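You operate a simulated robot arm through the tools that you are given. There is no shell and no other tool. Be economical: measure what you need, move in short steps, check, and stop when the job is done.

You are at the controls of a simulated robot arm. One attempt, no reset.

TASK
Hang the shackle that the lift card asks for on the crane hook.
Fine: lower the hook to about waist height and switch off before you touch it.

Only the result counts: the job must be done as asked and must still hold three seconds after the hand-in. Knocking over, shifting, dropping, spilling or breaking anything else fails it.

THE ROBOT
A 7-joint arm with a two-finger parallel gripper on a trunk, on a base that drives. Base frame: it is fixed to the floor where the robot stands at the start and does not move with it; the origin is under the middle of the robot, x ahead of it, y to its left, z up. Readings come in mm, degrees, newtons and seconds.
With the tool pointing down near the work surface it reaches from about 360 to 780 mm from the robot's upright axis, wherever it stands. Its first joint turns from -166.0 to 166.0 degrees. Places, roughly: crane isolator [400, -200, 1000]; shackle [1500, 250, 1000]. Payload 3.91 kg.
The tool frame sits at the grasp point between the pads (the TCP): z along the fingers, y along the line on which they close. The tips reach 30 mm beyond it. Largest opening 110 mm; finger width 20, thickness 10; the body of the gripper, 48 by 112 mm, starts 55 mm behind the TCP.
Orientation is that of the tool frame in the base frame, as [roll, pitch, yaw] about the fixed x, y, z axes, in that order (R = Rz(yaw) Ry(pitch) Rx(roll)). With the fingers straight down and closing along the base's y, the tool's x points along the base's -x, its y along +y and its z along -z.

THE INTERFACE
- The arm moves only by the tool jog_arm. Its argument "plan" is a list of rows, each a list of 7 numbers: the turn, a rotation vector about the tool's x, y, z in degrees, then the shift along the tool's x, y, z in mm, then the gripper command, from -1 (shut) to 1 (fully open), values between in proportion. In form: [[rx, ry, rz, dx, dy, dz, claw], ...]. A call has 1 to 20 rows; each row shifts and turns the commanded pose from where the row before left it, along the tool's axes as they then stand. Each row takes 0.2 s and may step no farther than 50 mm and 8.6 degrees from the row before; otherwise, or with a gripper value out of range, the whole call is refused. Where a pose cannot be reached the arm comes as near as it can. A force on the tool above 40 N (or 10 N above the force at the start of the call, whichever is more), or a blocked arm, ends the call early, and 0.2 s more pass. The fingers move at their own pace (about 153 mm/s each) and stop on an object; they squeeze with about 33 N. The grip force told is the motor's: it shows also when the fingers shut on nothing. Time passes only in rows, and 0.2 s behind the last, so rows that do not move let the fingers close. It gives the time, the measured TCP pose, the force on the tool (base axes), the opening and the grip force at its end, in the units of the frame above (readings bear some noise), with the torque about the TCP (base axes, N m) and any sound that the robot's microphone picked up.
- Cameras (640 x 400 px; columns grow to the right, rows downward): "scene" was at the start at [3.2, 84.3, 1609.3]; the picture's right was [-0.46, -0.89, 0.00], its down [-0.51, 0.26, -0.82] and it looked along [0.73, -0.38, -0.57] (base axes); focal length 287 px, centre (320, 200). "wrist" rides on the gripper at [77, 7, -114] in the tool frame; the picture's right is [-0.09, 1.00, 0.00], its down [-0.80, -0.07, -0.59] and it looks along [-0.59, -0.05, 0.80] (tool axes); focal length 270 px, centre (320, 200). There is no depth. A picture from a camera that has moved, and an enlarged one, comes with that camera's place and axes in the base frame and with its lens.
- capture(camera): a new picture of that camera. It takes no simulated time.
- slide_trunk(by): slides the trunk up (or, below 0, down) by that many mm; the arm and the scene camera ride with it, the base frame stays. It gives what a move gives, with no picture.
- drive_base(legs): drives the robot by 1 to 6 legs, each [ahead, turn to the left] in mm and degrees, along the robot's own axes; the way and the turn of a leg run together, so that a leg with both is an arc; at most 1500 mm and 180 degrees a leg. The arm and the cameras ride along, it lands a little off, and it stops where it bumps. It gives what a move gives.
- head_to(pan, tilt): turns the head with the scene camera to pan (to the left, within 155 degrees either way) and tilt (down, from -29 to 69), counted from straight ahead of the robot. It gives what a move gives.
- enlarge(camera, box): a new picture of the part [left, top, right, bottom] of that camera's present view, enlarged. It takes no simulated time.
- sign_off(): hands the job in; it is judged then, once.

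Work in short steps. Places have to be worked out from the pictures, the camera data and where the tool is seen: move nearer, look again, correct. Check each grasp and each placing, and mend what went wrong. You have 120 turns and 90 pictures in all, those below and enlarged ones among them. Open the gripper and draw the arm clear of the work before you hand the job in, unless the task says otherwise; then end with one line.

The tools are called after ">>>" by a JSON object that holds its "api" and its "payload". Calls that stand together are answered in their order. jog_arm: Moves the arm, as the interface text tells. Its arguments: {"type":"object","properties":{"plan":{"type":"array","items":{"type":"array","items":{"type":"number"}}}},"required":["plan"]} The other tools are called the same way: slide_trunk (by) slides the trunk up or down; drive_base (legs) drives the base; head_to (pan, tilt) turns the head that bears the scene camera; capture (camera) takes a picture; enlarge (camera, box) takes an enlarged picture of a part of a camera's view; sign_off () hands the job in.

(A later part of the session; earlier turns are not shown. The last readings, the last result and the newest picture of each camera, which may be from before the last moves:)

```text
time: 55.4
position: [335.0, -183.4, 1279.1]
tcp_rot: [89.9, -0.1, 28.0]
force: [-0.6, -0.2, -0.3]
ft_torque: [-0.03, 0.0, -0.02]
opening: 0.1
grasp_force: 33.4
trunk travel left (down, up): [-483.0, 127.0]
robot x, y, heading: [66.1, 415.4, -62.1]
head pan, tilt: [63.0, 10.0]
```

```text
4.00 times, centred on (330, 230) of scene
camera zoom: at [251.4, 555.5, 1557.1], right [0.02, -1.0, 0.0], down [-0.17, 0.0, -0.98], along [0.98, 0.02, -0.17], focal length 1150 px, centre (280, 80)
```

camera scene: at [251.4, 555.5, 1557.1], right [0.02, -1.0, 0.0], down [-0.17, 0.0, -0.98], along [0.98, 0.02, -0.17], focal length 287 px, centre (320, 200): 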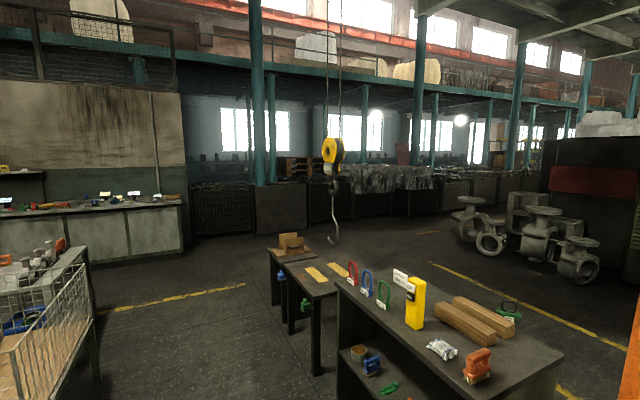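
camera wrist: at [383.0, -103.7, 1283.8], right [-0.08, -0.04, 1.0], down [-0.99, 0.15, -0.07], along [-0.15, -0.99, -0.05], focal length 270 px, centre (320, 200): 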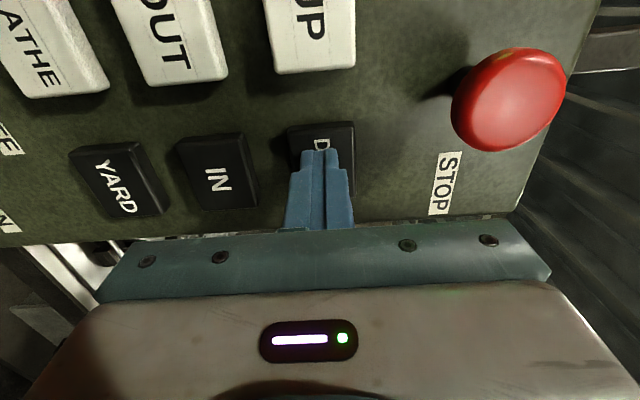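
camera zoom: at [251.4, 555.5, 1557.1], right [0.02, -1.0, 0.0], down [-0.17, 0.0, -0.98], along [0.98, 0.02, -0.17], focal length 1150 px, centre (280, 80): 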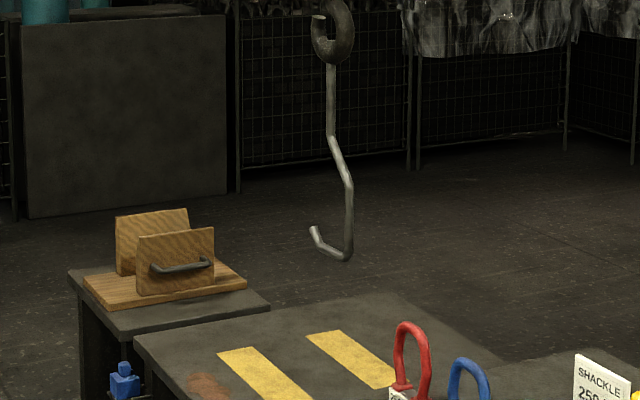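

Hook stopped, lowest point at ~1020 mm; card reads 250 kg. Now switch off: lower trunk, line up with the switch (396,-221,1035).

>>> {"api": "slide_trunk", "payload": {"by": -244}}

>>> {"api": "jog_arm", "payload": {"plan": [[0, 0, 0, 36.5, 0, 0, -0.2], [0, 0, 0, 0, 0, 0, -0.2], [0, 0, 0, 0, 0, 30, -0.2], [0, 0, 0, 0, 0, 0, -0.2]]}}

>>> {"api": "capture", "payload": {"camera": "wrist"}}

```text
time: 57.9
position: [334.7, -182.0, 1036.0]
tcp_rot: [90.0, -0.1, 27.9]
force: [0.7, -0.4, 0.1]
ft_torque: [-0.02, 0.0, 0.01]
opening: 0.0
grasp_force: 33.3
trunk travel left (down, up): [-239.0, 371.0]
robot x, y, heading: [64.0, 416.3, -62.2]
head pan, tilt: [63.0, 10.0]
```

```text
time: 58.9
position: [385.3, -193.3, 1037.6]
tcp_rot: [90.0, -0.1, 27.9]
force: [0.2, 0.1, -0.2]
ft_torque: [0.03, 0.02, 0.01]
opening: 44.2
grasp_force: 0.1
trunk travel left (down, up): [-239.0, 371.0]
robot x, y, heading: [61.0, 420.7, -62.1]
head pan, tilt: [63.0, 10.0]
```

```text
50 pictures are left
camera wrist: at [399.0, -55.3, 1043.2], right [-0.08, -0.04, 1.0], down [-0.99, 0.15, -0.07], along [-0.15, -0.99, -0.05], focal length 270 px, centre (320, 200)
```

wrist: 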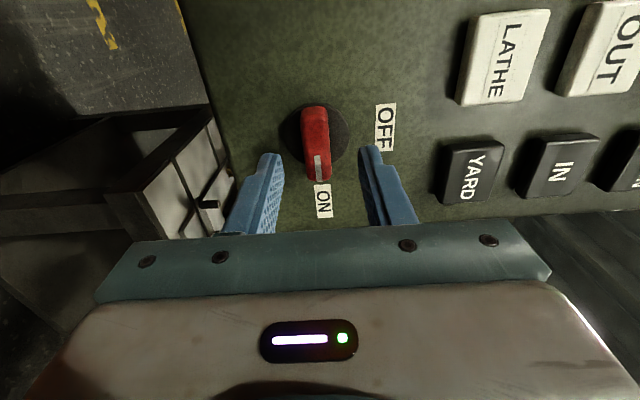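

Straddling the handle. Advance, close, and turn -90° to OFF.

>>> {"api": "jog_arm", "payload": {"plan": [[0, 0, 0, 0, -1.5, 16, -0.2], [0, 0, 0, 0, 0, 15, -0.2], [0, 0, 0, 0, 0, 0, -1], [0, 0, 0, 0, 0, 0, -1], [0, 0, 0, 0, 0, 0, -1]]}}

>>> {"api": "jog_arm", "payload": {"plan": [[0, 0, -8.2, 0, 0, 0, -1], [0, 0, -8.2, 0, 0, 0, -1], [0, 0, -8.2, 0, 0, 0, -1], [0, 0, -8.2, 0, 0, 0, -1], [0, 0, -8.2, 0, 0, 0, -1], [0, 0, -8.2, 0, 0, 0, -1], [0, 0, -8.2, 0, 0, 0, -1], [0, 0, -8.2, 0, 0, 0, -1], [0, 0, -8.2, 0, 0, 0, -1], [0, 0, -8.2, 0, 0, 0, -1], [0, 0, -8, 0, 0, 0, -1]]}}

>>> {"api": "capture", "payload": {"camera": "wrist"}}

```text
time: 60.1
position: [397.2, -221.0, 1034.9]
tcp_rot: [90.1, -0.1, 27.9]
force: [1.5, -4.1, -0.6]
ft_torque: [-0.08, 0.06, 0.35]
opening: 17.7
grasp_force: 45.6
trunk travel left (down, up): [-239.0, 371.0]
robot x, y, heading: [64.2, 419.5, -62.2]
head pan, tilt: [63.0, 10.0]
```

```text
time: 62.5
position: [396.5, -221.9, 1032.8]
tcp_rot: [-136.1, 90.0, 161.7]
force: [5.9, -12.7, 10.5]
ft_torque: [0.59, 0.27, -0.72]
opening: 18.0
grasp_force: 44.4
trunk travel left (down, up): [-239.0, 371.0]
robot x, y, heading: [64.9, 418.4, -61.9]
head pan, tilt: [63.0, 10.0]
```

```text
49 pictures are left
camera wrist: at [349.2, -116.6, 955.6], right [0.88, 0.47, 0.09], down [-0.34, 0.49, 0.8], along [0.33, -0.74, 0.59], focal length 270 px, centre (320, 200)
```

wrist: 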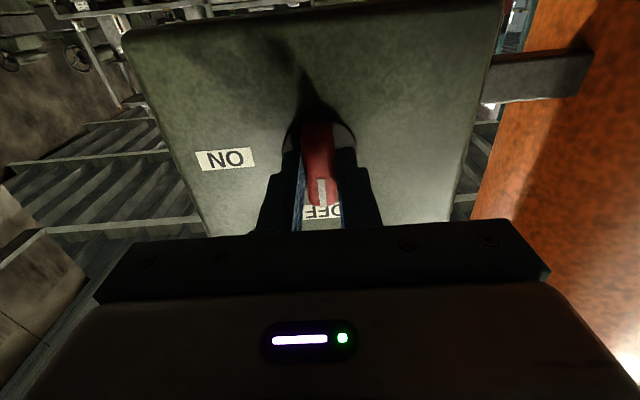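

Switch is at OFF. Release, back away and verify the lamp is dark.

>>> {"api": "jog_arm", "payload": {"plan": [[0, 0, 0, 0, 0, 0, 0], [0, 0, 0, 0, 0, 0, 0], [0, 0, 0, 0, 0, -40, 0], [0, 0, 0, 0, 0, -40, 0], [0, 0, 0, 0, 0, -40, 0], [0, 0, 0, 0, 0, -40, 0], [0, 0, 0, 0, 0, 0, 0]]}}

>>> {"api": "head_to", "payload": {"pan": -5, "tilt": 15}}

>>> {"api": "enlarge", "payload": {"camera": "scene", "box": [240, 50, 480, 250]}}

>>> {"api": "head_to", "payload": {"pan": 63, "tilt": 15}}

>>> {"api": "enlarge", "payload": {"camera": "scene", "box": [240, 100, 560, 300]}}

```text
time: 64.1
position: [319.1, -76.4, 1034.7]
tcp_rot: [89.9, 89.8, 27.8]
force: [-0.2, 0.1, -0.4]
ft_torque: [0.01, 0.0, 0.02]
opening: 55.0
grasp_force: 0.1
trunk travel left (down, up): [-239.0, 371.0]
robot x, y, heading: [63.0, 415.6, -62.1]
head pan, tilt: [63.0, 10.0]
```

```text
time: 65.5
position: [320.1, -77.4, 1034.2]
tcp_rot: [94.0, 89.9, 32.0]
force: [-0.1, 0.0, 0.4]
ft_torque: [0.0, 0.0, 0.0]
opening: 55.2
grasp_force: 0.1
trunk travel left (down, up): [-239.0, 371.0]
robot x, y, heading: [60.2, 416.6, -62.0]
head pan, tilt: [-5.0, 15.0]
```

```text
2.00 times, centred on (360, 150) of scene
camera zoom: at [194.8, 468.1, 1305.0], right [-0.92, -0.39, 0.0], down [-0.1, 0.24, -0.97], along [0.38, -0.89, -0.26], focal length 575 px, centre (240, 300)
```

zoom: 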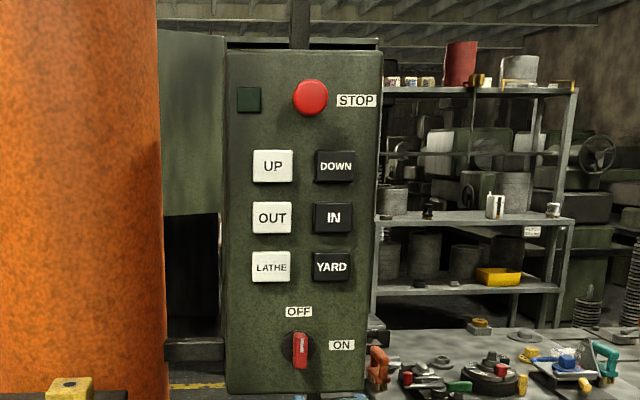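

```text
time: 66.9
position: [319.7, -77.1, 1034.6]
tcp_rot: [93.3, 89.9, 31.1]
force: [0.2, -1.1, -0.8]
ft_torque: [-0.04, -0.04, 0.0]
opening: 54.9
grasp_force: 0.0
trunk travel left (down, up): [-239.0, 371.0]
robot x, y, heading: [62.4, 419.0, -62.2]
head pan, tilt: [63.0, 15.0]
```

```text
2.00 times, centred on (400, 200) of scene
camera zoom: at [251.8, 555.5, 1305.0], right [0.01, -1.0, 0.0], down [-0.26, 0.0, -0.97], along [0.97, 0.01, -0.26], focal length 575 px, centre (160, 200)
```

zoom: 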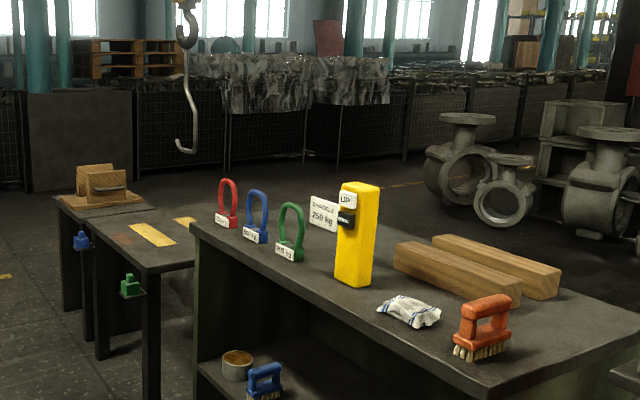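

Lamp dark, switch at OFF. The red 250 kg shackle is at ~(1664,399,860), ~50 mm inside the bench edge, and the hook 200 mm further along the same line. I drive to a station ~640 mm out from the edge facing both.

>>> {"api": "drive_base", "payload": {"legs": [[0, 87.1], [1000, 0], [530, 0], [0, -88]]}}

>>> {"api": "head_to", "payload": {"pan": 0, "tilt": 25}}

>>> {"api": "capture", "payload": {"camera": "scene"}}

>>> {"api": "capture", "payload": {"camera": "wrist"}}

```text
time: 82.1
position: [1667.7, 586.4, 1034.4]
tcp_rot: [93.9, 89.9, 31.7]
force: [-0.5, -1.0, -0.5]
ft_torque: [0.01, -0.04, -0.01]
opening: 55.1
grasp_force: 0.1
trunk travel left (down, up): [-239.0, 371.0]
robot x, y, heading: [1410.3, 1077.4, -62.1]
head pan, tilt: [63.0, 15.0]
```

```text
time: 83.4
position: [1668.3, 586.9, 1034.5]
tcp_rot: [94.5, 89.9, 32.5]
force: [-0.2, 1.2, 0.0]
ft_torque: [0.02, -0.02, -0.03]
opening: 54.9
grasp_force: 0.1
trunk travel left (down, up): [-239.0, 371.0]
robot x, y, heading: [1411.2, 1079.7, -62.1]
head pan, tilt: [0.0, 25.0]
```

```text
46 pictures are left
camera scene: at [1548.4, 1136.3, 1288.8], right [-0.88, -0.47, 0.0], down [-0.2, 0.37, -0.91], along [0.43, -0.8, -0.42], focal length 287 px, centre (320, 200)
```

scene: 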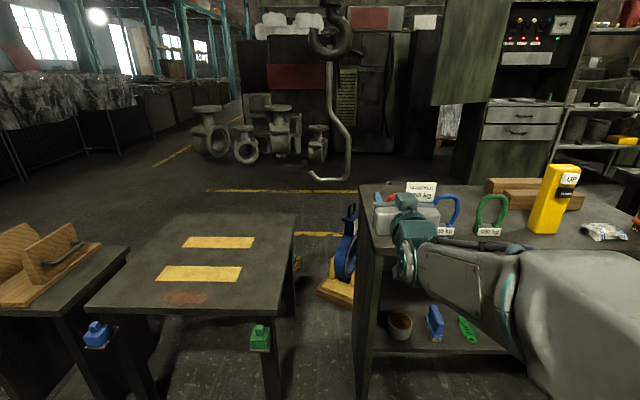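

```text
45 pictures are left
camera wrist: at [1620.7, 691.2, 956.2], right [0.88, 0.47, 0.09], down [-0.34, 0.49, 0.8], along [0.33, -0.73, 0.59], focal length 270 px, centre (320, 200)
```

wrist: 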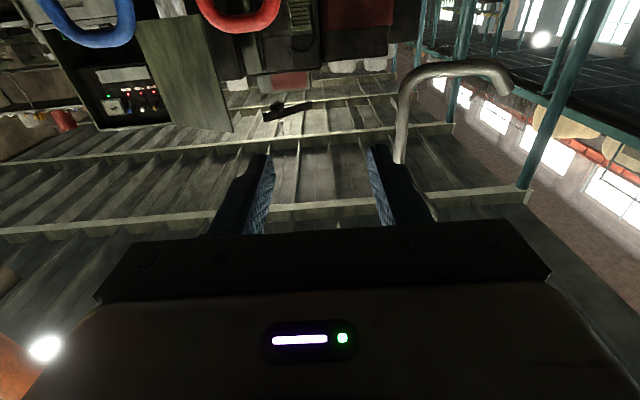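

Seen from here the hook tip points left (along the bench line), while the shackles face me. So I must turn the shackle ~90° before hanging, coming from the tip side. Let me enlarge hook and shackles for geometry.

>>> {"api": "enlarge", "payload": {"camera": "scene", "box": [260, 0, 420, 200]}}

>>> {"api": "enlarge", "payload": {"camera": "wrist", "box": [40, 0, 360, 120]}}

```text
2.00 times, centred on (340, 100) of scene
camera zoom: at [1548.4, 1136.3, 1288.8], right [-0.88, -0.47, 0.0], down [-0.2, 0.37, -0.91], along [0.43, -0.8, -0.42], focal length 575 px, centre (280, 400)
```

zoom: 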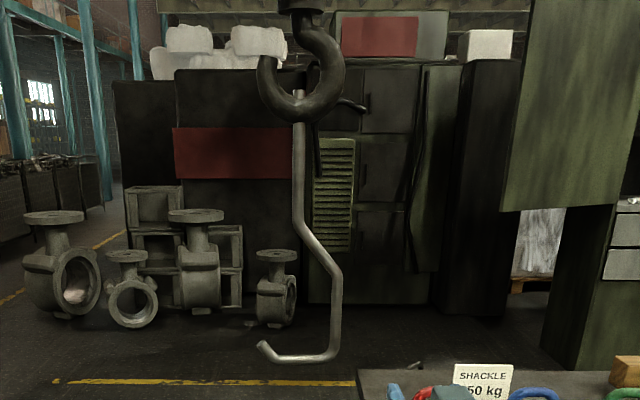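

```text
2.00 times, centred on (200, 60) of wrist
camera zoom: at [1620.7, 691.2, 956.2], right [0.88, 0.47, 0.09], down [-0.34, 0.49, 0.8], along [0.33, -0.73, 0.59], focal length 541 px, centre (560, 480)
```

zoom: 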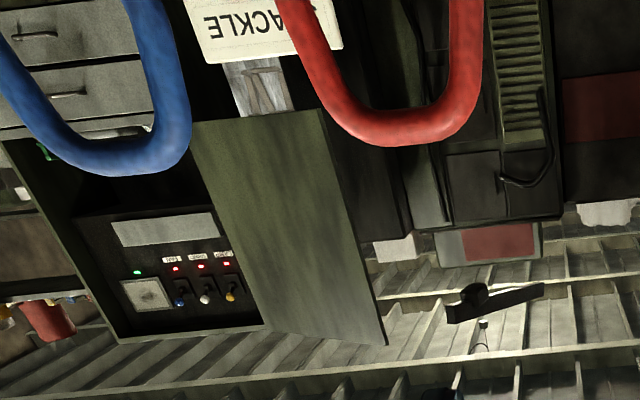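

Triangulated: rod hook bottom bend (1821,492,1028), tip (1893,542,1050), so tip direction ~35°. Red shackle bow top ~(1690,410,970). I'll pitch the tool 30° down, shift right 65 mm, lower the trunk 100 mm and look with the wrist camera.

>>> {"api": "jog_arm", "payload": {"plan": [[0, 7.5, 0, 0, -16, 0, 1], [0, 7.5, 0, 0, -16, 0, 1], [0, 7.5, 0, 0, -16, 0, 1], [0, 7.5, 0, 0, -17, 0, 1], [0, 0, 0, 0, 0, 0, 1]]}}

>>> {"api": "slide_trunk", "payload": {"by": -100}}

>>> {"api": "capture", "payload": {"camera": "wrist"}}

>>> {"api": "capture", "payload": {"camera": "scene"}}

```text
time: 84.6
position: [1609.7, 556.4, 1034.7]
tcp_rot: [179.8, 59.9, 117.7]
force: [0.2, 0.0, 0.4]
ft_torque: [0.0, -0.03, 0.0]
opening: 110.2
grasp_force: 0.1
trunk travel left (down, up): [-239.0, 371.0]
robot x, y, heading: [1410.2, 1078.6, -61.9]
head pan, tilt: [0.0, 25.0]
```

```text
time: 86.0
position: [1609.9, 556.0, 934.7]
tcp_rot: [179.7, 59.9, 117.9]
force: [0.5, 0.4, 0.2]
ft_torque: [0.01, -0.03, -0.04]
opening: 109.9
grasp_force: 0.1
trunk travel left (down, up): [-139.0, 471.0]
robot x, y, heading: [1405.3, 1080.4, -62.2]
head pan, tilt: [0.0, 25.0]
```

```text
42 pictures are left
camera wrist: at [1551.6, 681.1, 924.2], right [0.9, 0.43, 0.08], down [-0.12, 0.07, 0.99], along [0.42, -0.9, 0.11], focal length 270 px, centre (320, 200)
```

wrist: 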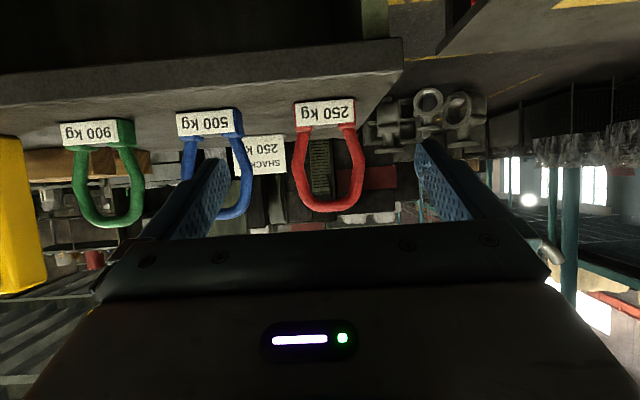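

```text
41 pictures are left
camera scene: at [1548.3, 1136.2, 1188.8], right [-0.88, -0.47, 0.0], down [-0.2, 0.37, -0.91], along [0.43, -0.8, -0.42], focal length 287 px, centre (320, 200)
```

scene: 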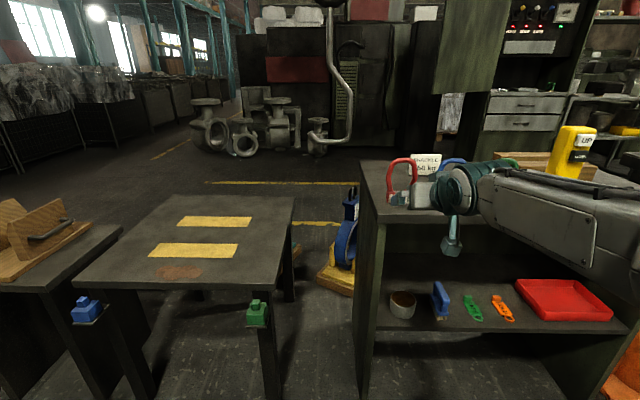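

Card confirmed 250 kg = red. Block centre ~(1698,402,866), ~72 mm wide, bench ~848. Reduce pitch to 15°, pre-position 77 mm short, then lower to z≈871.

>>> {"api": "jog_arm", "payload": {"plan": [[0, -7.5, 0, 0, 6, 0, 0.8], [0, -7.5, 0, 0, 0, 0, 0.8], [0, 0, 0, -13, 0, 48.3, 0.8], [0, 0, 0, -13, 0, 48.3, 0.8], [0, 0, 0, 0, 0, 0, 0.8]]}}

>>> {"api": "slide_trunk", "payload": {"by": -50}}

>>> {"api": "capture", "payload": {"camera": "wrist"}}

>>> {"api": "enlarge", "payload": {"camera": "scene", "box": [320, 100, 540, 240]}}

```text
time: 87.2
position: [1642.7, 463.3, 937.0]
tcp_rot: [179.8, 75.1, 116.0]
force: [12.2, 3.4, -0.1]
ft_torque: [-0.06, 0.19, -0.94]
opening: 98.8
grasp_force: 0.0
trunk travel left (down, up): [-139.0, 471.0]
robot x, y, heading: [1408.3, 1080.3, -61.9]
head pan, tilt: [0.0, 25.0]
```

```text
time: 88.1
position: [1659.2, 470.3, 886.4]
tcp_rot: [179.7, 75.0, 117.7]
force: [0.5, -0.2, -0.3]
ft_torque: [0.03, 0.0, 0.01]
opening: 98.7
grasp_force: 0.0
trunk travel left (down, up): [-89.0, 521.0]
robot x, y, heading: [1412.0, 1073.5, -62.0]
head pan, tilt: [0.0, 25.0]
```

```text
40 pictures are left
camera wrist: at [1604.7, 588.7, 840.4], right [0.89, 0.45, 0.09], down [-0.24, 0.29, 0.93], along [0.39, -0.85, 0.36], focal length 270 px, centre (320, 200)
```

wrist: 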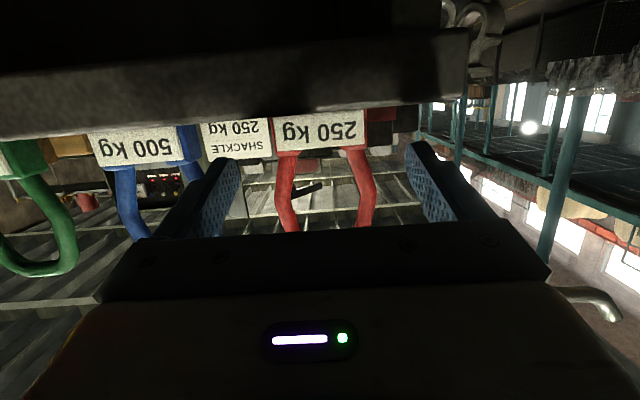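

```text
2.86 times, centred on (430, 170) of scene
camera zoom: at [1548.3, 1136.2, 1138.7], right [-0.88, -0.47, 0.0], down [-0.2, 0.37, -0.91], along [0.43, -0.8, -0.42], focal length 821 px, centre (6, 286)
```

zoom: 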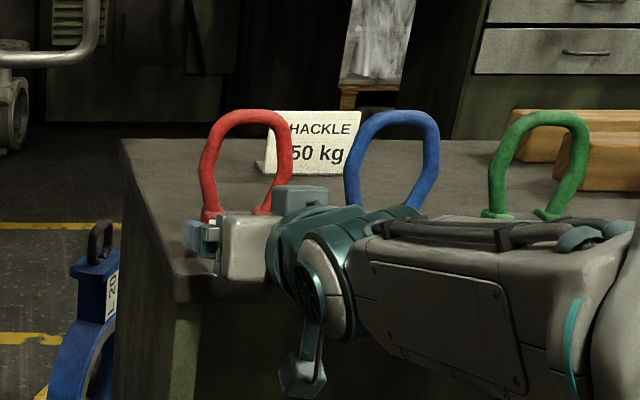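

Fingers are centred on the 250 kg block. Lower 15 mm and advance 68 mm, then check.

>>> {"api": "jog_arm", "payload": {"plan": [[0, 0, 0, 14.5, 1, 3.9, 0.8], [0, 0, 0, 0, 0, 0, 0.8], [0, 0, 0, -6, 0, 22, 0.8], [0, 0, 0, -6, 0, 22, 0.8], [0, 0, 0, -6, 0, 22, 0.8], [0, 0, 0, 0, 0, 0, 0.8]]}}

>>> {"api": "capture", "payload": {"camera": "wrist"}}

>>> {"api": "enlarge", "payload": {"camera": "scene", "box": [320, 100, 540, 240]}}

```text
time: 89.5
position: [1691.3, 411.1, 869.0]
tcp_rot: [179.5, 75.0, 117.7]
force: [0.6, -0.7, 0.5]
ft_torque: [-0.01, 0.01, -0.01]
opening: 99.2
grasp_force: 0.0
trunk travel left (down, up): [-89.0, 521.0]
robot x, y, heading: [1409.4, 1079.8, -62.0]
head pan, tilt: [0.0, 25.0]
```

```text
38 pictures are left
camera wrist: at [1636.3, 529.0, 823.2], right [0.89, 0.45, 0.09], down [-0.24, 0.29, 0.93], along [0.39, -0.85, 0.36], focal length 270 px, centre (320, 200)
```

wrist: 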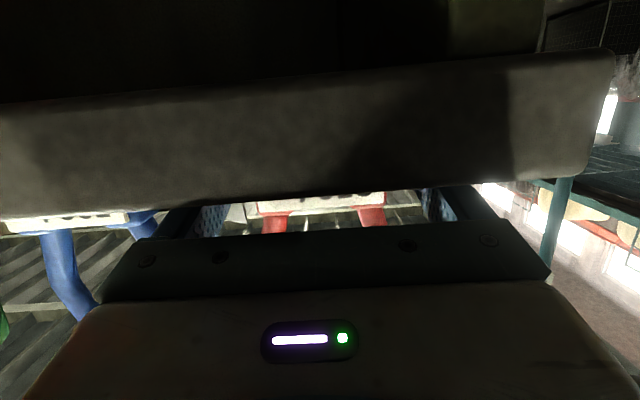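

```text
2.86 times, centred on (430, 170) of scene
camera zoom: at [1548.3, 1136.2, 1138.7], right [-0.88, -0.47, 0.0], down [-0.2, 0.37, -0.91], along [0.43, -0.8, -0.42], focal length 821 px, centre (6, 286)
```

zoom: 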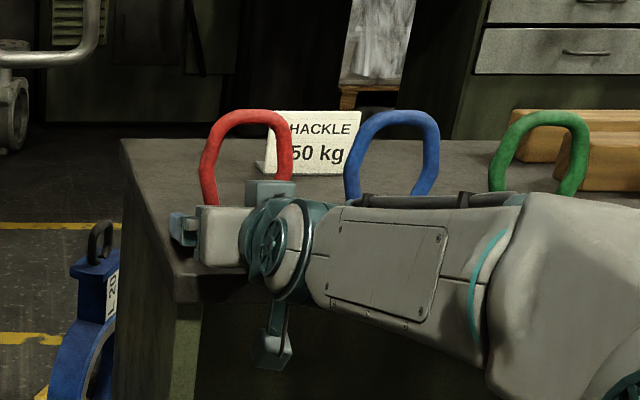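

The block sits between the fingers; close.

>>> {"api": "jog_arm", "payload": {"plan": [[0, 0, 0, 0, 0, 0, 0.5], [0, 0, 0, 0, 0, 0, 0.3], [0, 0, 0, 0, 0, 0, 0], [0, 0, 0, 0, 0, 0, -1], [0, 0, 0, 0, 0, 0, -1]]}}

```text
time: 90.7
position: [1691.5, 409.9, 868.9]
tcp_rot: [179.7, 75.0, 117.7]
force: [0.0, 0.4, -0.1]
ft_torque: [-0.04, 0.09, -0.02]
opening: 68.1
grasp_force: 32.9
trunk travel left (down, up): [-89.0, 521.0]
robot x, y, heading: [1411.0, 1078.6, -61.9]
head pan, tilt: [0.0, 25.0]
```

Gripped at 68 mm. Lift with the trunk 60 mm, then check.

>>> {"api": "slide_trunk", "payload": {"by": 60}}

>>> {"api": "capture", "payload": {"camera": "wrist"}}

>>> {"api": "capture", "payload": {"camera": "scene"}}

```text
time: 91.7
position: [1691.7, 411.0, 928.7]
tcp_rot: [179.6, 75.0, 117.6]
force: [-0.1, -0.4, -3.6]
ft_torque: [0.0, 0.05, -0.03]
opening: 67.9
grasp_force: 32.8
trunk travel left (down, up): [-149.0, 461.0]
robot x, y, heading: [1412.4, 1080.0, -61.7]
head pan, tilt: [0.0, 25.0]
```

```text
36 pictures are left
camera wrist: at [1636.2, 529.0, 882.8], right [0.89, 0.45, 0.09], down [-0.24, 0.29, 0.93], along [0.39, -0.85, 0.36], focal length 270 px, centre (320, 200)
```

wrist: 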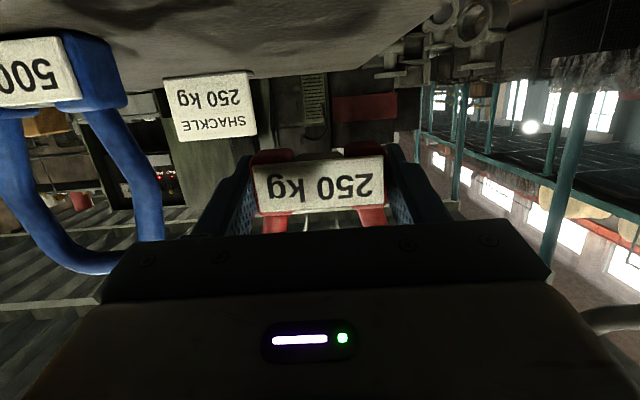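

```text
35 pictures are left
camera scene: at [1548.5, 1135.9, 1198.7], right [-0.88, -0.47, 0.0], down [-0.2, 0.37, -0.91], along [0.43, -0.8, -0.42], focal length 287 px, centre (320, 200)
```

scene: 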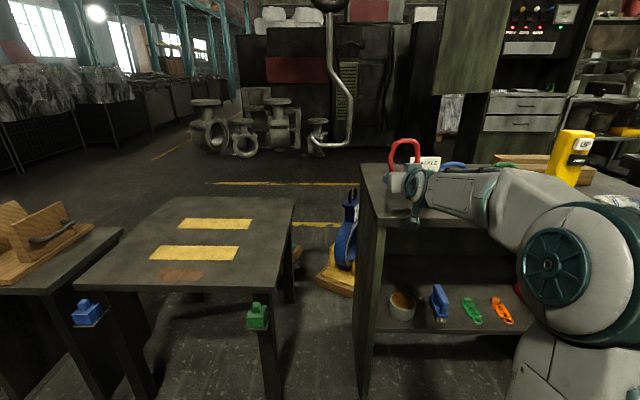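

Shackle held (0.37 kg), others untouched. Retreat 200 mm, raise, and drive to a station on the tip side at about (1970,1252).

>>> {"api": "jog_arm", "payload": {"plan": [[0, 0, 0, 10.4, 0, -38.6, -1], [0, 0, 0, 10.4, 0, -38.6, -1], [0, 0, 0, 10.4, 0, -38.6, -1], [0, 0, 0, 10.4, 0, -38.6, -1], [0, 0, 0, 10.4, 0, -38.6, -1], [0, 0, 0, 0, 0, 0, -1]]}}

>>> {"api": "slide_trunk", "payload": {"by": 200}}

>>> {"api": "drive_base", "payload": {"legs": [[0, 79], [585, 0], [0, -112]]}}

>>> {"api": "head_to", "payload": {"pan": 15, "tilt": 30}}

>>> {"api": "capture", "payload": {"camera": "scene"}}

>>> {"api": "capture", "payload": {"camera": "wrist"}}

```text
time: 93.1
position: [1596.6, 589.8, 929.1]
tcp_rot: [179.8, 74.9, 118.2]
force: [1.5, 0.6, -3.7]
ft_torque: [0.03, -0.01, -0.03]
opening: 67.5
grasp_force: 32.6
trunk travel left (down, up): [-149.0, 461.0]
robot x, y, heading: [1409.7, 1081.0, -62.3]
head pan, tilt: [0.0, 25.0]
```

```text
time: 95.2
position: [1595.8, 587.9, 1129.8]
tcp_rot: [179.6, 75.0, 117.7]
force: [0.0, -0.7, -3.0]
ft_torque: [-0.01, 0.01, 0.01]
opening: 67.6
grasp_force: 33.1
trunk travel left (down, up): [-349.0, 261.0]
robot x, y, heading: [1412.1, 1079.2, -61.9]
head pan, tilt: [0.0, 25.0]
```

```text
time: 106.7
position: [1864.6, 752.2, 1130.0]
tcp_rot: [179.5, 75.0, 85.7]
force: [-0.3, -0.5, -3.2]
ft_torque: [0.06, -0.01, 0.0]
opening: 67.9
grasp_force: 32.9
trunk travel left (down, up): [-349.0, 261.0]
robot x, y, heading: [1960.8, 1269.4, -93.8]
head pan, tilt: [0.0, 25.0]
```

```text
time: 107.5
position: [1865.3, 753.1, 1129.4]
tcp_rot: [179.6, 75.0, 85.9]
force: [0.0, -0.4, -2.1]
ft_torque: [0.02, 0.0, 0.01]
opening: 68.0
grasp_force: 33.1
trunk travel left (down, up): [-349.0, 261.0]
robot x, y, heading: [1962.9, 1268.0, -93.9]
head pan, tilt: [15.0, 30.0]
```

```text
34 pictures are left
camera scene: at [2135.6, 1245.0, 1390.8], right [-0.98, -0.19, 0.0], down [-0.1, 0.49, -0.87], along [0.17, -0.85, -0.5], focal length 287 px, centre (320, 200)
```

scene: 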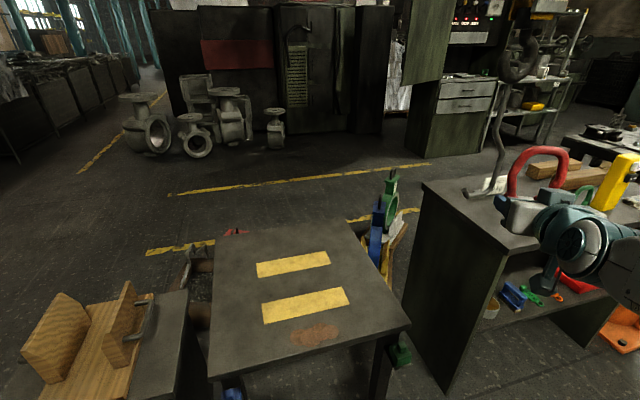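

```text
33 pictures are left
camera wrist: at [1880.2, 882.3, 1083.6], right [0.99, -0.09, 0.09], down [-0.05, 0.37, 0.93], along [-0.11, -0.92, 0.36], focal length 270 px, centre (320, 200)
```

wrist: 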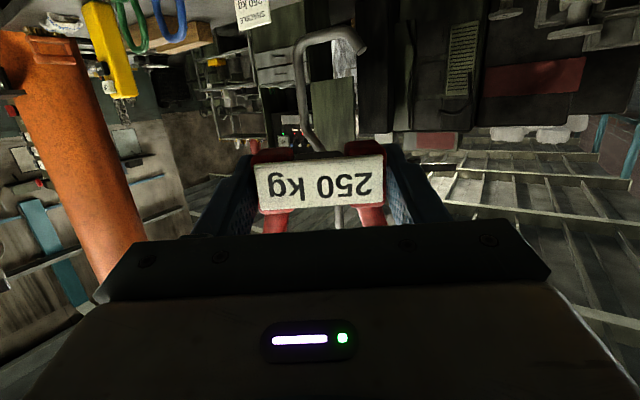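

In place; hook tip is ahead-right. Yaw the tool ~31° clockwise (heading -125°), and lower the trunk to TCP z≈985.

>>> {"api": "jog_arm", "payload": {"plan": [[7.49, 0, 2.0, 0, 0, 0, -1], [7.49, 0, 2.0, 0, 0, 0, -1], [7.49, 0, 2.0, 0, 0, 0, -1], [7.49, 0, 2.0, 0, 0, 0, -1], [0, 0, 0, 0, 0, 0, -1]]}}

>>> {"api": "slide_trunk", "payload": {"by": -145}}

>>> {"api": "capture", "payload": {"camera": "wrist"}}

```text
time: 108.5
position: [2143.7, 757.7, 1083.4]
tcp_rot: [158.3, 63.8, 75.1]
force: [1.1, 0.9, -2.8]
ft_torque: [0.03, 0.0, 0.0]
opening: 67.7
grasp_force: 33.3
trunk travel left (down, up): [-349.0, 261.0]
robot x, y, heading: [1959.9, 1267.4, -93.6]
head pan, tilt: [15.0, 30.0]
stopped in row 5: the arm was blocked; the commanded pose is now the measured one
```

```text
time: 110.2
position: [2144.7, 756.8, 938.2]
tcp_rot: [158.1, 64.0, 75.0]
force: [0.1, 0.6, -3.0]
ft_torque: [0.08, -0.04, 0.03]
opening: 68.2
grasp_force: 32.9
trunk travel left (down, up): [-204.0, 406.0]
robot x, y, heading: [1966.1, 1267.9, -93.6]
head pan, tilt: [15.0, 30.0]
```

```text
32 pictures are left
camera wrist: at [2144.6, 893.4, 915.8], right [0.97, 0.04, 0.24], down [-0.25, 0.19, 0.95], along [0.0, -0.98, 0.19], focal length 270 px, centre (320, 200)
```

wrist: 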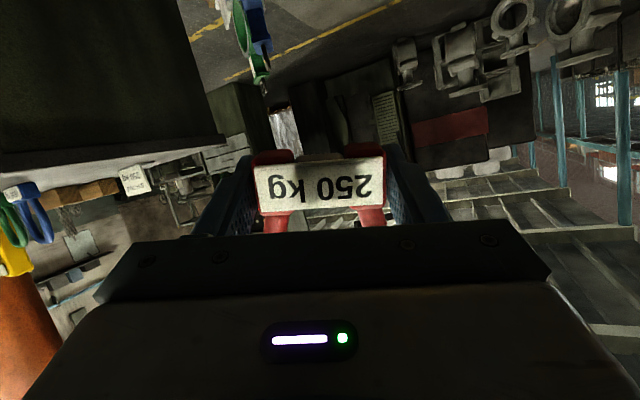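

The arm jumped sideways and was blocked, though the shackle is still held. Look before going on.

>>> {"api": "capture", "payload": {"camera": "scene"}}

>>> {"api": "head_to", "payload": {"pan": -5, "tilt": 50}}

>>> {"api": "capture", "payload": {"camera": "scene"}}

```text
31 pictures are left
camera scene: at [2136.0, 1245.5, 1245.8], right [-0.98, -0.2, 0.0], down [-0.1, 0.49, -0.87], along [0.17, -0.85, -0.5], focal length 287 px, centre (320, 200)
```

scene: 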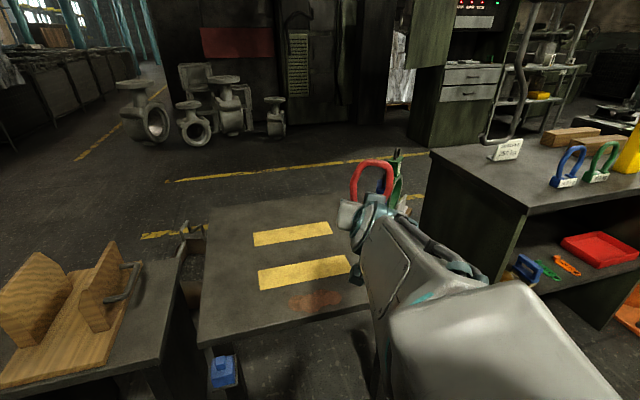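

```text
time: 111.1
position: [2146.3, 757.3, 937.8]
tcp_rot: [158.2, 63.9, 75.0]
force: [-0.2, -0.1, -3.1]
ft_torque: [0.06, 0.01, -0.01]
opening: 67.9
grasp_force: 32.8
trunk travel left (down, up): [-204.0, 406.0]
robot x, y, heading: [1966.4, 1269.0, -93.9]
head pan, tilt: [-5.0, 50.0]
```

```text
30 pictures are left
camera scene: at [2106.9, 1258.0, 1216.3], right [-0.99, 0.14, 0.0], down [0.11, 0.76, -0.64], along [-0.09, -0.64, -0.77], focal length 287 px, centre (320, 200)
```

scene: 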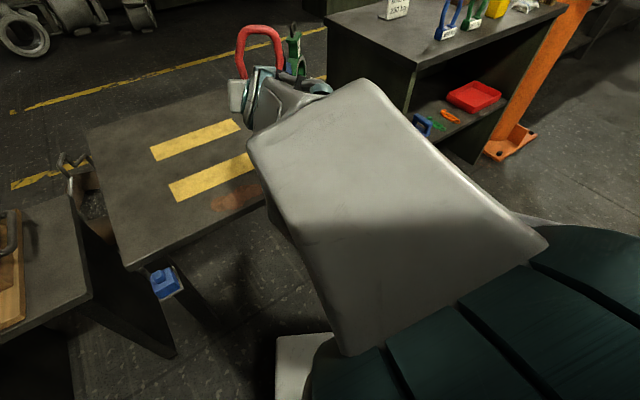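

Nothing was hit; the wrist was near a singular pose. I'll raise the trunk while lowering the arm (bends the wrist more) and level the tool again.

>>> {"api": "slide_trunk", "payload": {"by": 220}}

>>> {"api": "jog_arm", "payload": {"plan": [[-0.4, -4.5, -5.1, 22, -4, 10, -1], [-0.4, -4.5, -5.1, 24, -3, 8, -1], [0, 0, 0, 24, 0, 6.5, -1], [0, 0, 0, 24, 0, 6.5, -1]]}}

```text
time: 113.4
position: [2145.3, 756.5, 1159.1]
tcp_rot: [158.4, 63.8, 75.0]
force: [-0.4, 0.1, -4.1]
ft_torque: [0.05, 0.03, 0.01]
opening: 67.8
grasp_force: 32.5
trunk travel left (down, up): [-424.0, 186.0]
robot x, y, heading: [1965.2, 1264.5, -93.5]
head pan, tilt: [-5.0, 50.0]
```

```text
time: 114.4
position: [2142.2, 759.0, 1057.5]
tcp_rot: [179.8, 74.9, 98.7]
force: [-0.3, -0.3, -2.8]
ft_torque: [0.03, 0.01, -0.03]
opening: 67.8
grasp_force: 32.8
trunk travel left (down, up): [-424.0, 186.0]
robot x, y, heading: [1966.8, 1270.7, -93.6]
head pan, tilt: [-5.0, 50.0]
```

Tool is level at heading -81°. Lower by arm another 75 mm and try small clockwise yaw steps.

>>> {"api": "jog_arm", "payload": {"plan": [[0, 0, 0, 36, 0, 9.7, -1], [0, 0, 0, 36, 0, 9.7, -1], [4.8, 0, 1.3, 0, 0, 0, -1], [4.8, 0, 1.3, 0, 0, 0, -1]]}}

```text
time: 115.4
position: [2144.5, 759.2, 982.8]
tcp_rot: [179.8, 75.0, 88.8]
force: [-0.2, 0.2, -2.6]
ft_torque: [0.05, 0.01, 0.0]
opening: 67.9
grasp_force: 33.1
trunk travel left (down, up): [-424.0, 186.0]
robot x, y, heading: [1964.4, 1266.8, -93.6]
head pan, tilt: [-5.0, 50.0]
```

Works. Continue yawing in small steps.

>>> {"api": "jog_arm", "payload": {"plan": [[4.8, 0, 1.3, 0, 0, 0, -1], [4.8, 0, 1.3, 0, 0, 0, -1], [4.8, 0, 1.3, 0, 0, 0, -1]]}}

```text
time: 116.2
position: [2146.6, 758.9, 983.2]
tcp_rot: [179.8, 74.8, 73.8]
force: [-0.3, -0.4, -2.3]
ft_torque: [0.02, -0.01, 0.02]
opening: 68.0
grasp_force: 33.3
trunk travel left (down, up): [-424.0, 186.0]
robot x, y, heading: [1967.9, 1266.7, -93.6]
head pan, tilt: [-5.0, 50.0]
```

>>> {"api": "jog_arm", "payload": {"plan": [[4.8, 0, 1.3, 0, 0, 0, -1], [4.8, 0, 1.3, 0, 0, 0, -1], [4.8, 0, 1.3, 0, 0, 0, -1], [4.8, 0, 1.3, 0, 0, 0, -1]]}}

```text
time: 117.2
position: [2143.8, 757.5, 984.1]
tcp_rot: [179.9, 74.9, 54.1]
force: [-0.1, -0.9, -2.5]
ft_torque: [0.03, -0.01, 0.01]
opening: 67.9
grasp_force: 32.3
trunk travel left (down, up): [-424.0, 186.0]
robot x, y, heading: [1962.5, 1267.2, -93.6]
head pan, tilt: [-5.0, 50.0]
```

Tool heading is -126° and stable. Move toward the hook's tip side, to about 120 mm short of the tip.

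>>> {"api": "jog_arm", "payload": {"plan": [[0, 0, 0, -10.3, -7.2, 38.6, -1], [0, 0, 0, -10.3, -7.2, 38.6, -1], [0, 0, 0, -10.3, -7.2, 38.6, -1], [0, 0, 0, -10.3, -7.2, 38.6, -1], [0, 0, 0, 0, 0, 0, -1]]}}

>>> {"api": "head_to", "payload": {"pan": -5, "tilt": 35}}

>>> {"api": "capture", "payload": {"camera": "scene"}}

>>> {"api": "capture", "payload": {"camera": "wrist"}}

```text
time: 118.4
position: [2027.8, 641.9, 984.7]
tcp_rot: [179.8, 74.8, 54.0]
force: [-0.2, 0.7, -3.3]
ft_torque: [0.03, -0.03, 0.01]
opening: 67.5
grasp_force: 33.8
trunk travel left (down, up): [-424.0, 186.0]
robot x, y, heading: [1964.9, 1268.4, -93.4]
head pan, tilt: [-5.0, 50.0]
```

```text
time: 119.2
position: [2028.6, 641.4, 983.9]
tcp_rot: [179.7, 74.8, 54.0]
force: [-0.5, 0.3, -3.4]
ft_torque: [0.04, -0.02, 0.0]
opening: 68.0
grasp_force: 33.1
trunk travel left (down, up): [-424.0, 186.0]
robot x, y, heading: [1965.9, 1265.5, -93.6]
head pan, tilt: [-5.0, 35.0]
```

```text
29 pictures are left
camera scene: at [2104.9, 1247.0, 1457.9], right [-0.99, 0.15, 0.0], down [0.09, 0.57, -0.82], along [-0.12, -0.81, -0.57], focal length 287 px, centre (320, 200)
```

scene: 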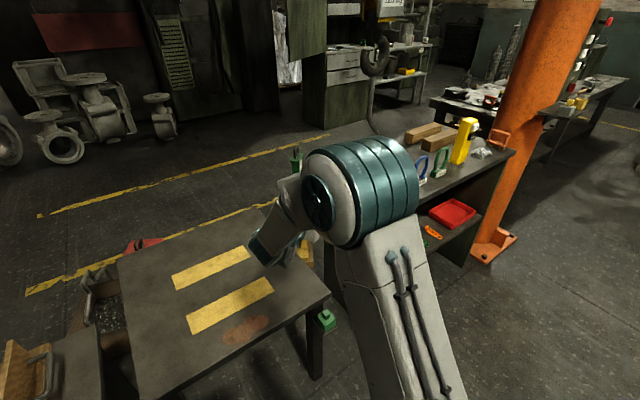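

```text
28 pictures are left
camera wrist: at [2111.3, 744.3, 938.1], right [0.79, -0.6, 0.09], down [0.15, 0.34, 0.93], along [-0.59, -0.72, 0.36], focal length 270 px, centre (320, 200)
```

wrist: 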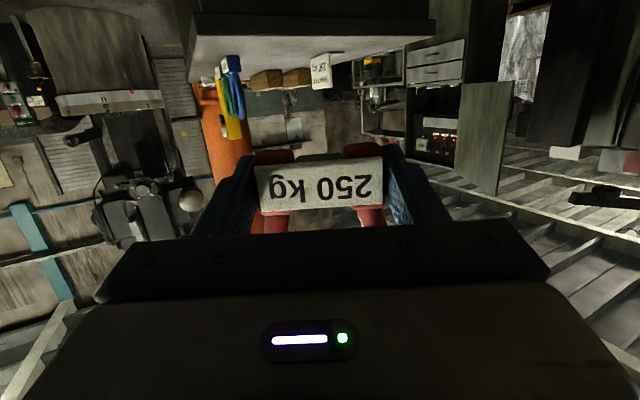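

Hook lies straight ahead behind the block. Bow centre is ~3 mm off the hook line, 157 mm short of the tip. Yaw 13° more to align with the hook plane (heading -139°).

>>> {"api": "jog_arm", "payload": {"plan": [[4.2, 0, 1.1, 0, 0, 0, -1], [4.2, 0, 1.1, 0, 0, 0, -1], [4.2, 0, 1.1, 0, 0, 0, -1], [0, 0, 0, 0, 0, 0, -1]]}}

>>> {"api": "head_to", "payload": {"pan": 35, "tilt": 35}}

>>> {"api": "capture", "payload": {"camera": "scene"}}

```text
time: 120.2
position: [2028.2, 644.3, 984.7]
tcp_rot: [-179.8, 74.8, 41.3]
force: [0.4, 0.0, -3.1]
ft_torque: [0.03, 0.02, -0.03]
opening: 67.8
grasp_force: 33.7
trunk travel left (down, up): [-424.0, 186.0]
robot x, y, heading: [1965.7, 1268.0, -93.6]
head pan, tilt: [-5.0, 35.0]
```

```text
time: 121.2
position: [2027.7, 643.0, 984.2]
tcp_rot: [-179.7, 74.8, 41.3]
force: [-0.4, 0.0, -2.5]
ft_torque: [0.05, -0.02, -0.04]
opening: 67.7
grasp_force: 33.0
trunk travel left (down, up): [-424.0, 186.0]
robot x, y, heading: [1964.8, 1267.1, -93.5]
head pan, tilt: [35.0, 35.0]
```

```text
27 pictures are left
camera scene: at [2163.9, 1258.8, 1457.9], right [-0.85, -0.52, 0.0], down [-0.3, 0.49, -0.82], along [0.43, -0.7, -0.57], focal length 287 px, centre (320, 200)
```

scene: 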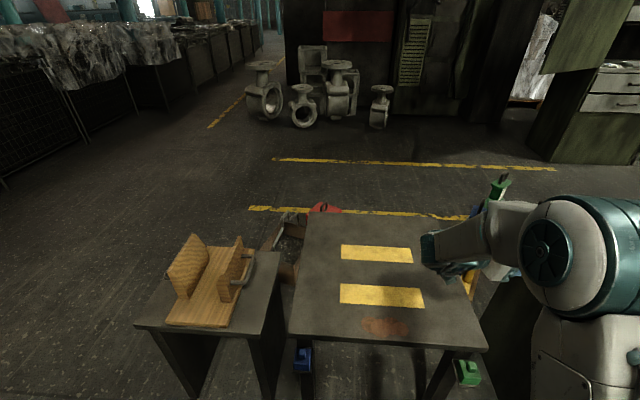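

Heading is now -139°. Try the head from the right side to see the hook.

>>> {"api": "head_to", "payload": {"pan": -42, "tilt": 28}}

>>> {"api": "capture", "payload": {"camera": "scene"}}

```text
time: 122.8
position: [2028.0, 643.7, 983.7]
tcp_rot: [-179.9, 74.8, 41.3]
force: [-0.8, -0.7, -2.4]
ft_torque: [0.03, -0.05, 0.01]
opening: 67.7
grasp_force: 33.3
trunk travel left (down, up): [-424.0, 186.0]
robot x, y, heading: [1965.3, 1267.1, -93.7]
head pan, tilt: [-42.0, 28.0]
```

```text
26 pictures are left
camera scene: at [2053.0, 1270.1, 1468.9], right [-0.7, 0.71, 0.0], down [0.34, 0.33, -0.88], along [-0.63, -0.62, -0.47], focal length 287 px, centre (320, 200)
```

scene: 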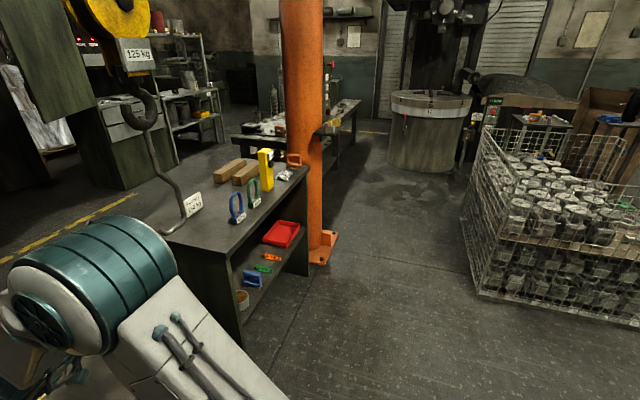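

The hook is visible here exactly where predicted. Advance 120 mm along the hook line and check from here.

>>> {"api": "jog_arm", "payload": {"plan": [[0, 0, 0, -7.7, -5.5, 28.8, -1], [0, 0, 0, -7.7, -3, 28.8, -1], [0, 0, 0, -7.7, -2, 28.8, -1], [0, 0, 0, -7.7, -2, 28.8, -1], [0, 0, 0, 0, 0, 0, -1]]}}

>>> {"api": "enlarge", "payload": {"camera": "scene", "box": [40, 90, 280, 290]}}

>>> {"api": "capture", "payload": {"camera": "wrist"}}

```text
time: 124.0
position: [1931.8, 574.0, 983.4]
tcp_rot: [-179.8, 74.7, 41.3]
force: [0.9, -0.3, -3.4]
ft_torque: [0.0, -0.07, -0.02]
opening: 67.5
grasp_force: 32.8
trunk travel left (down, up): [-424.0, 186.0]
robot x, y, heading: [1961.7, 1269.4, -93.8]
head pan, tilt: [-42.0, 28.0]
```

```text
2.00 times, centred on (160, 190) of scene
camera zoom: at [2052.7, 1270.1, 1469.0], right [-0.7, 0.71, 0.0], down [0.34, 0.33, -0.88], along [-0.63, -0.62, -0.47], focal length 575 px, centre (640, 220)
```

zoom: 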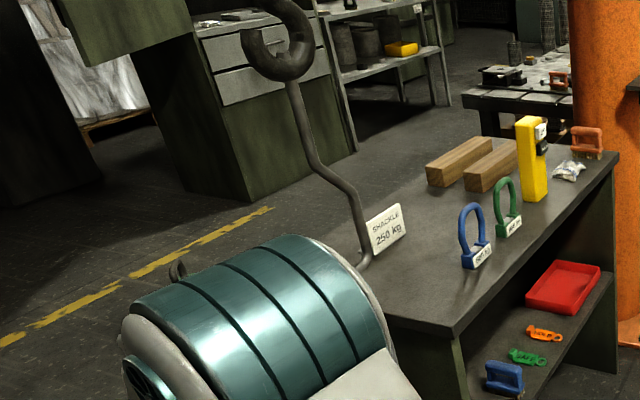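

```text
24 pictures are left
camera wrist: at [2034.8, 655.1, 938.9], right [0.64, -0.77, 0.08], down [0.23, 0.29, 0.93], along [-0.74, -0.57, 0.36], focal length 270 px, centre (320, 200)
```

wrist: 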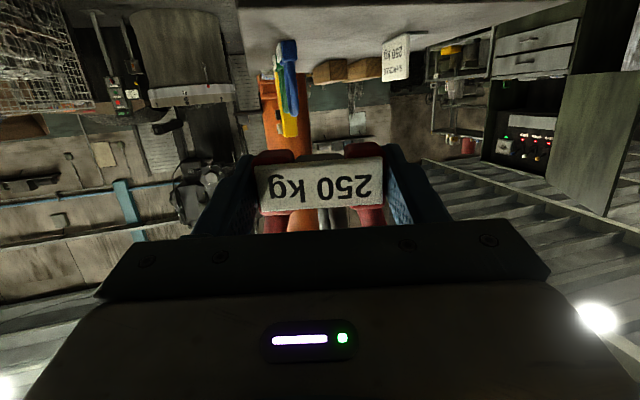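

Between the bow legs I see the hook. Enlarge to check centring and height.

>>> {"api": "enlarge", "payload": {"camera": "wrist", "box": [250, 140, 410, 240]}}

```text
4.00 times, centred on (330, 190) of wrist
camera zoom: at [2034.8, 655.1, 938.9], right [0.64, -0.77, 0.08], down [0.23, 0.29, 0.93], along [-0.74, -0.57, 0.36], focal length 1081 px, centre (280, 240)
```

zoom: 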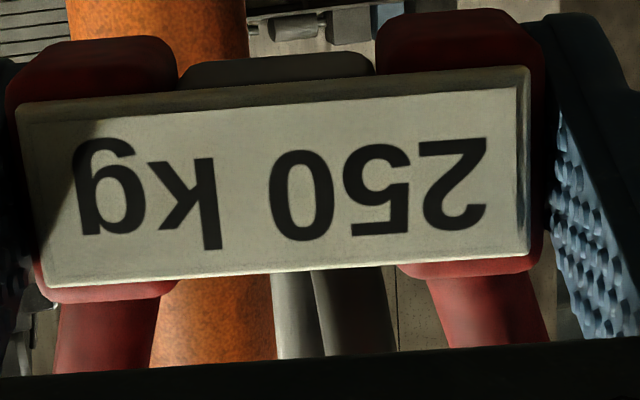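

Hook tip sits centred between the legs. Thread the bow over the tip: advance 82 mm along the hook line.

>>> {"api": "jog_arm", "payload": {"plan": [[0, 0, 0, -5.8, -1.6, 19.6, -1], [0, 0, 0, -5.8, -1.6, 19.6, -1], [0, 0, 0, -5.3, -1.6, 19.7, -1], [0, 0, 0, -5.3, -1.6, 19.7, -1], [0, 0, 0, 0, 0, 0, -1]]}}

>>> {"api": "enlarge", "payload": {"camera": "wrist", "box": [250, 140, 410, 240]}}

>>> {"api": "enlarge", "payload": {"camera": "scene", "box": [40, 90, 280, 290]}}

```text
time: 125.2
position: [1865.9, 525.2, 983.5]
tcp_rot: [-179.6, 74.9, 41.4]
force: [0.5, -0.1, -2.9]
ft_torque: [0.0, 0.0, 0.0]
opening: 67.8
grasp_force: 32.9
trunk travel left (down, up): [-424.0, 186.0]
robot x, y, heading: [1965.0, 1266.5, -93.8]
head pan, tilt: [-42.0, 28.0]
```

```text
4.00 times, centred on (330, 190) of wrist
camera zoom: at [1968.9, 606.6, 938.3], right [0.64, -0.77, 0.08], down [0.23, 0.29, 0.93], along [-0.74, -0.57, 0.36], focal length 1081 px, centre (280, 240)
```

zoom: 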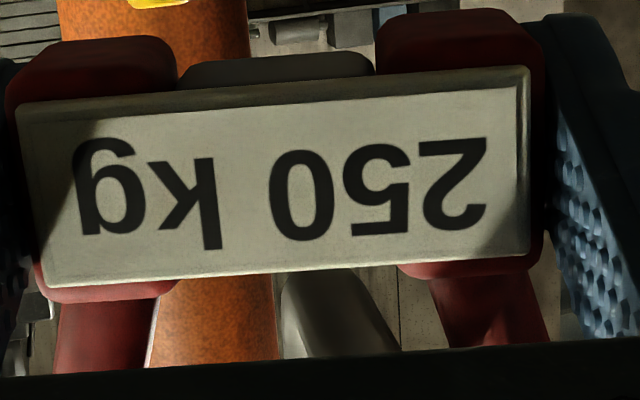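

```text
2.00 times, centred on (160, 190) of scene
camera zoom: at [2052.7, 1270.0, 1469.0], right [-0.7, 0.71, 0.0], down [0.34, 0.33, -0.88], along [-0.63, -0.62, -0.47], focal length 575 px, centre (640, 220)
```

zoom: 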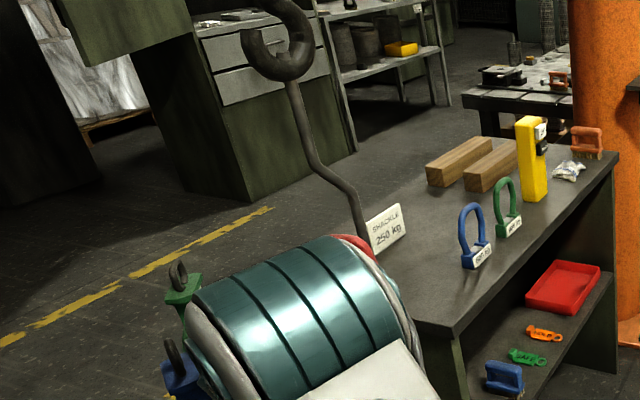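

Threaded with no contact. Lower 32 mm and watch the force.

>>> {"api": "jog_arm", "payload": {"plan": [[0, 0, 0, 7.7, 0, 2.1, -1], [0, 0, 0, 7.7, 0, 2.1, -1], [0, 0, 0, 7.7, 0, 2.1, -1], [0, 0, 0, 7.7, 0, 2.1, -1], [0, 0, 0, 0, 0, 0, -1]]}}

```text
time: 126.3
position: [1865.8, 528.2, 950.8]
tcp_rot: [-179.7, 74.9, 41.4]
force: [-0.7, -1.7, -3.2]
ft_torque: [0.03, -0.02, 0.0]
opening: 67.7
grasp_force: 33.2
trunk travel left (down, up): [-424.0, 186.0]
robot x, y, heading: [1965.6, 1265.2, -93.5]
head pan, tilt: [-42.0, 28.0]
```

Still carrying the weight; go down in 3 mm steps.

>>> {"api": "jog_arm", "payload": {"plan": [[0, 0, 0, 2.9, 0, 0.8, -1], [0, 0, 0, 2.9, 0, 0.8, -1], [0, 0, 0, 0, 0, 0, -1]]}}

>>> {"api": "jog_arm", "payload": {"plan": [[0, 0, 0, 2.9, 0, 0.8, -1], [0, 0, 0, 0, 0, 0, -1]]}}

>>> {"api": "enlarge", "payload": {"camera": "wrist", "box": [250, 140, 410, 240]}}

```text
time: 127.2
position: [1864.9, 527.1, 946.6]
tcp_rot: [-179.8, 74.8, 41.4]
force: [0.1, -0.5, -3.0]
ft_torque: [0.02, 0.0, 0.02]
opening: 67.7
grasp_force: 33.0
trunk travel left (down, up): [-424.0, 186.0]
robot x, y, heading: [1963.7, 1267.2, -93.6]
head pan, tilt: [-42.0, 28.0]
```

```text
time: 127.8
position: [1865.6, 527.7, 942.8]
tcp_rot: [-179.9, 74.8, 41.4]
force: [0.0, -0.2, -3.1]
ft_torque: [0.0, -0.03, -0.02]
opening: 67.7
grasp_force: 32.8
trunk travel left (down, up): [-424.0, 186.0]
robot x, y, heading: [1963.6, 1265.2, -93.6]
head pan, tilt: [-42.0, 28.0]
```

```text
4.00 times, centred on (330, 190) of wrist
camera zoom: at [1967.9, 608.3, 897.4], right [0.64, -0.77, 0.08], down [0.23, 0.29, 0.93], along [-0.74, -0.57, 0.36], focal length 1081 px, centre (280, 240)
```

zoom: 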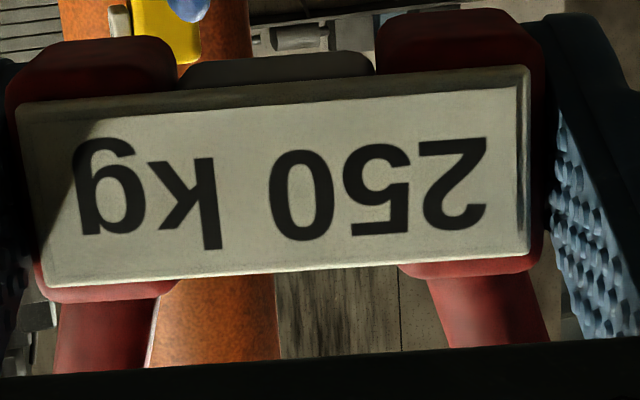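

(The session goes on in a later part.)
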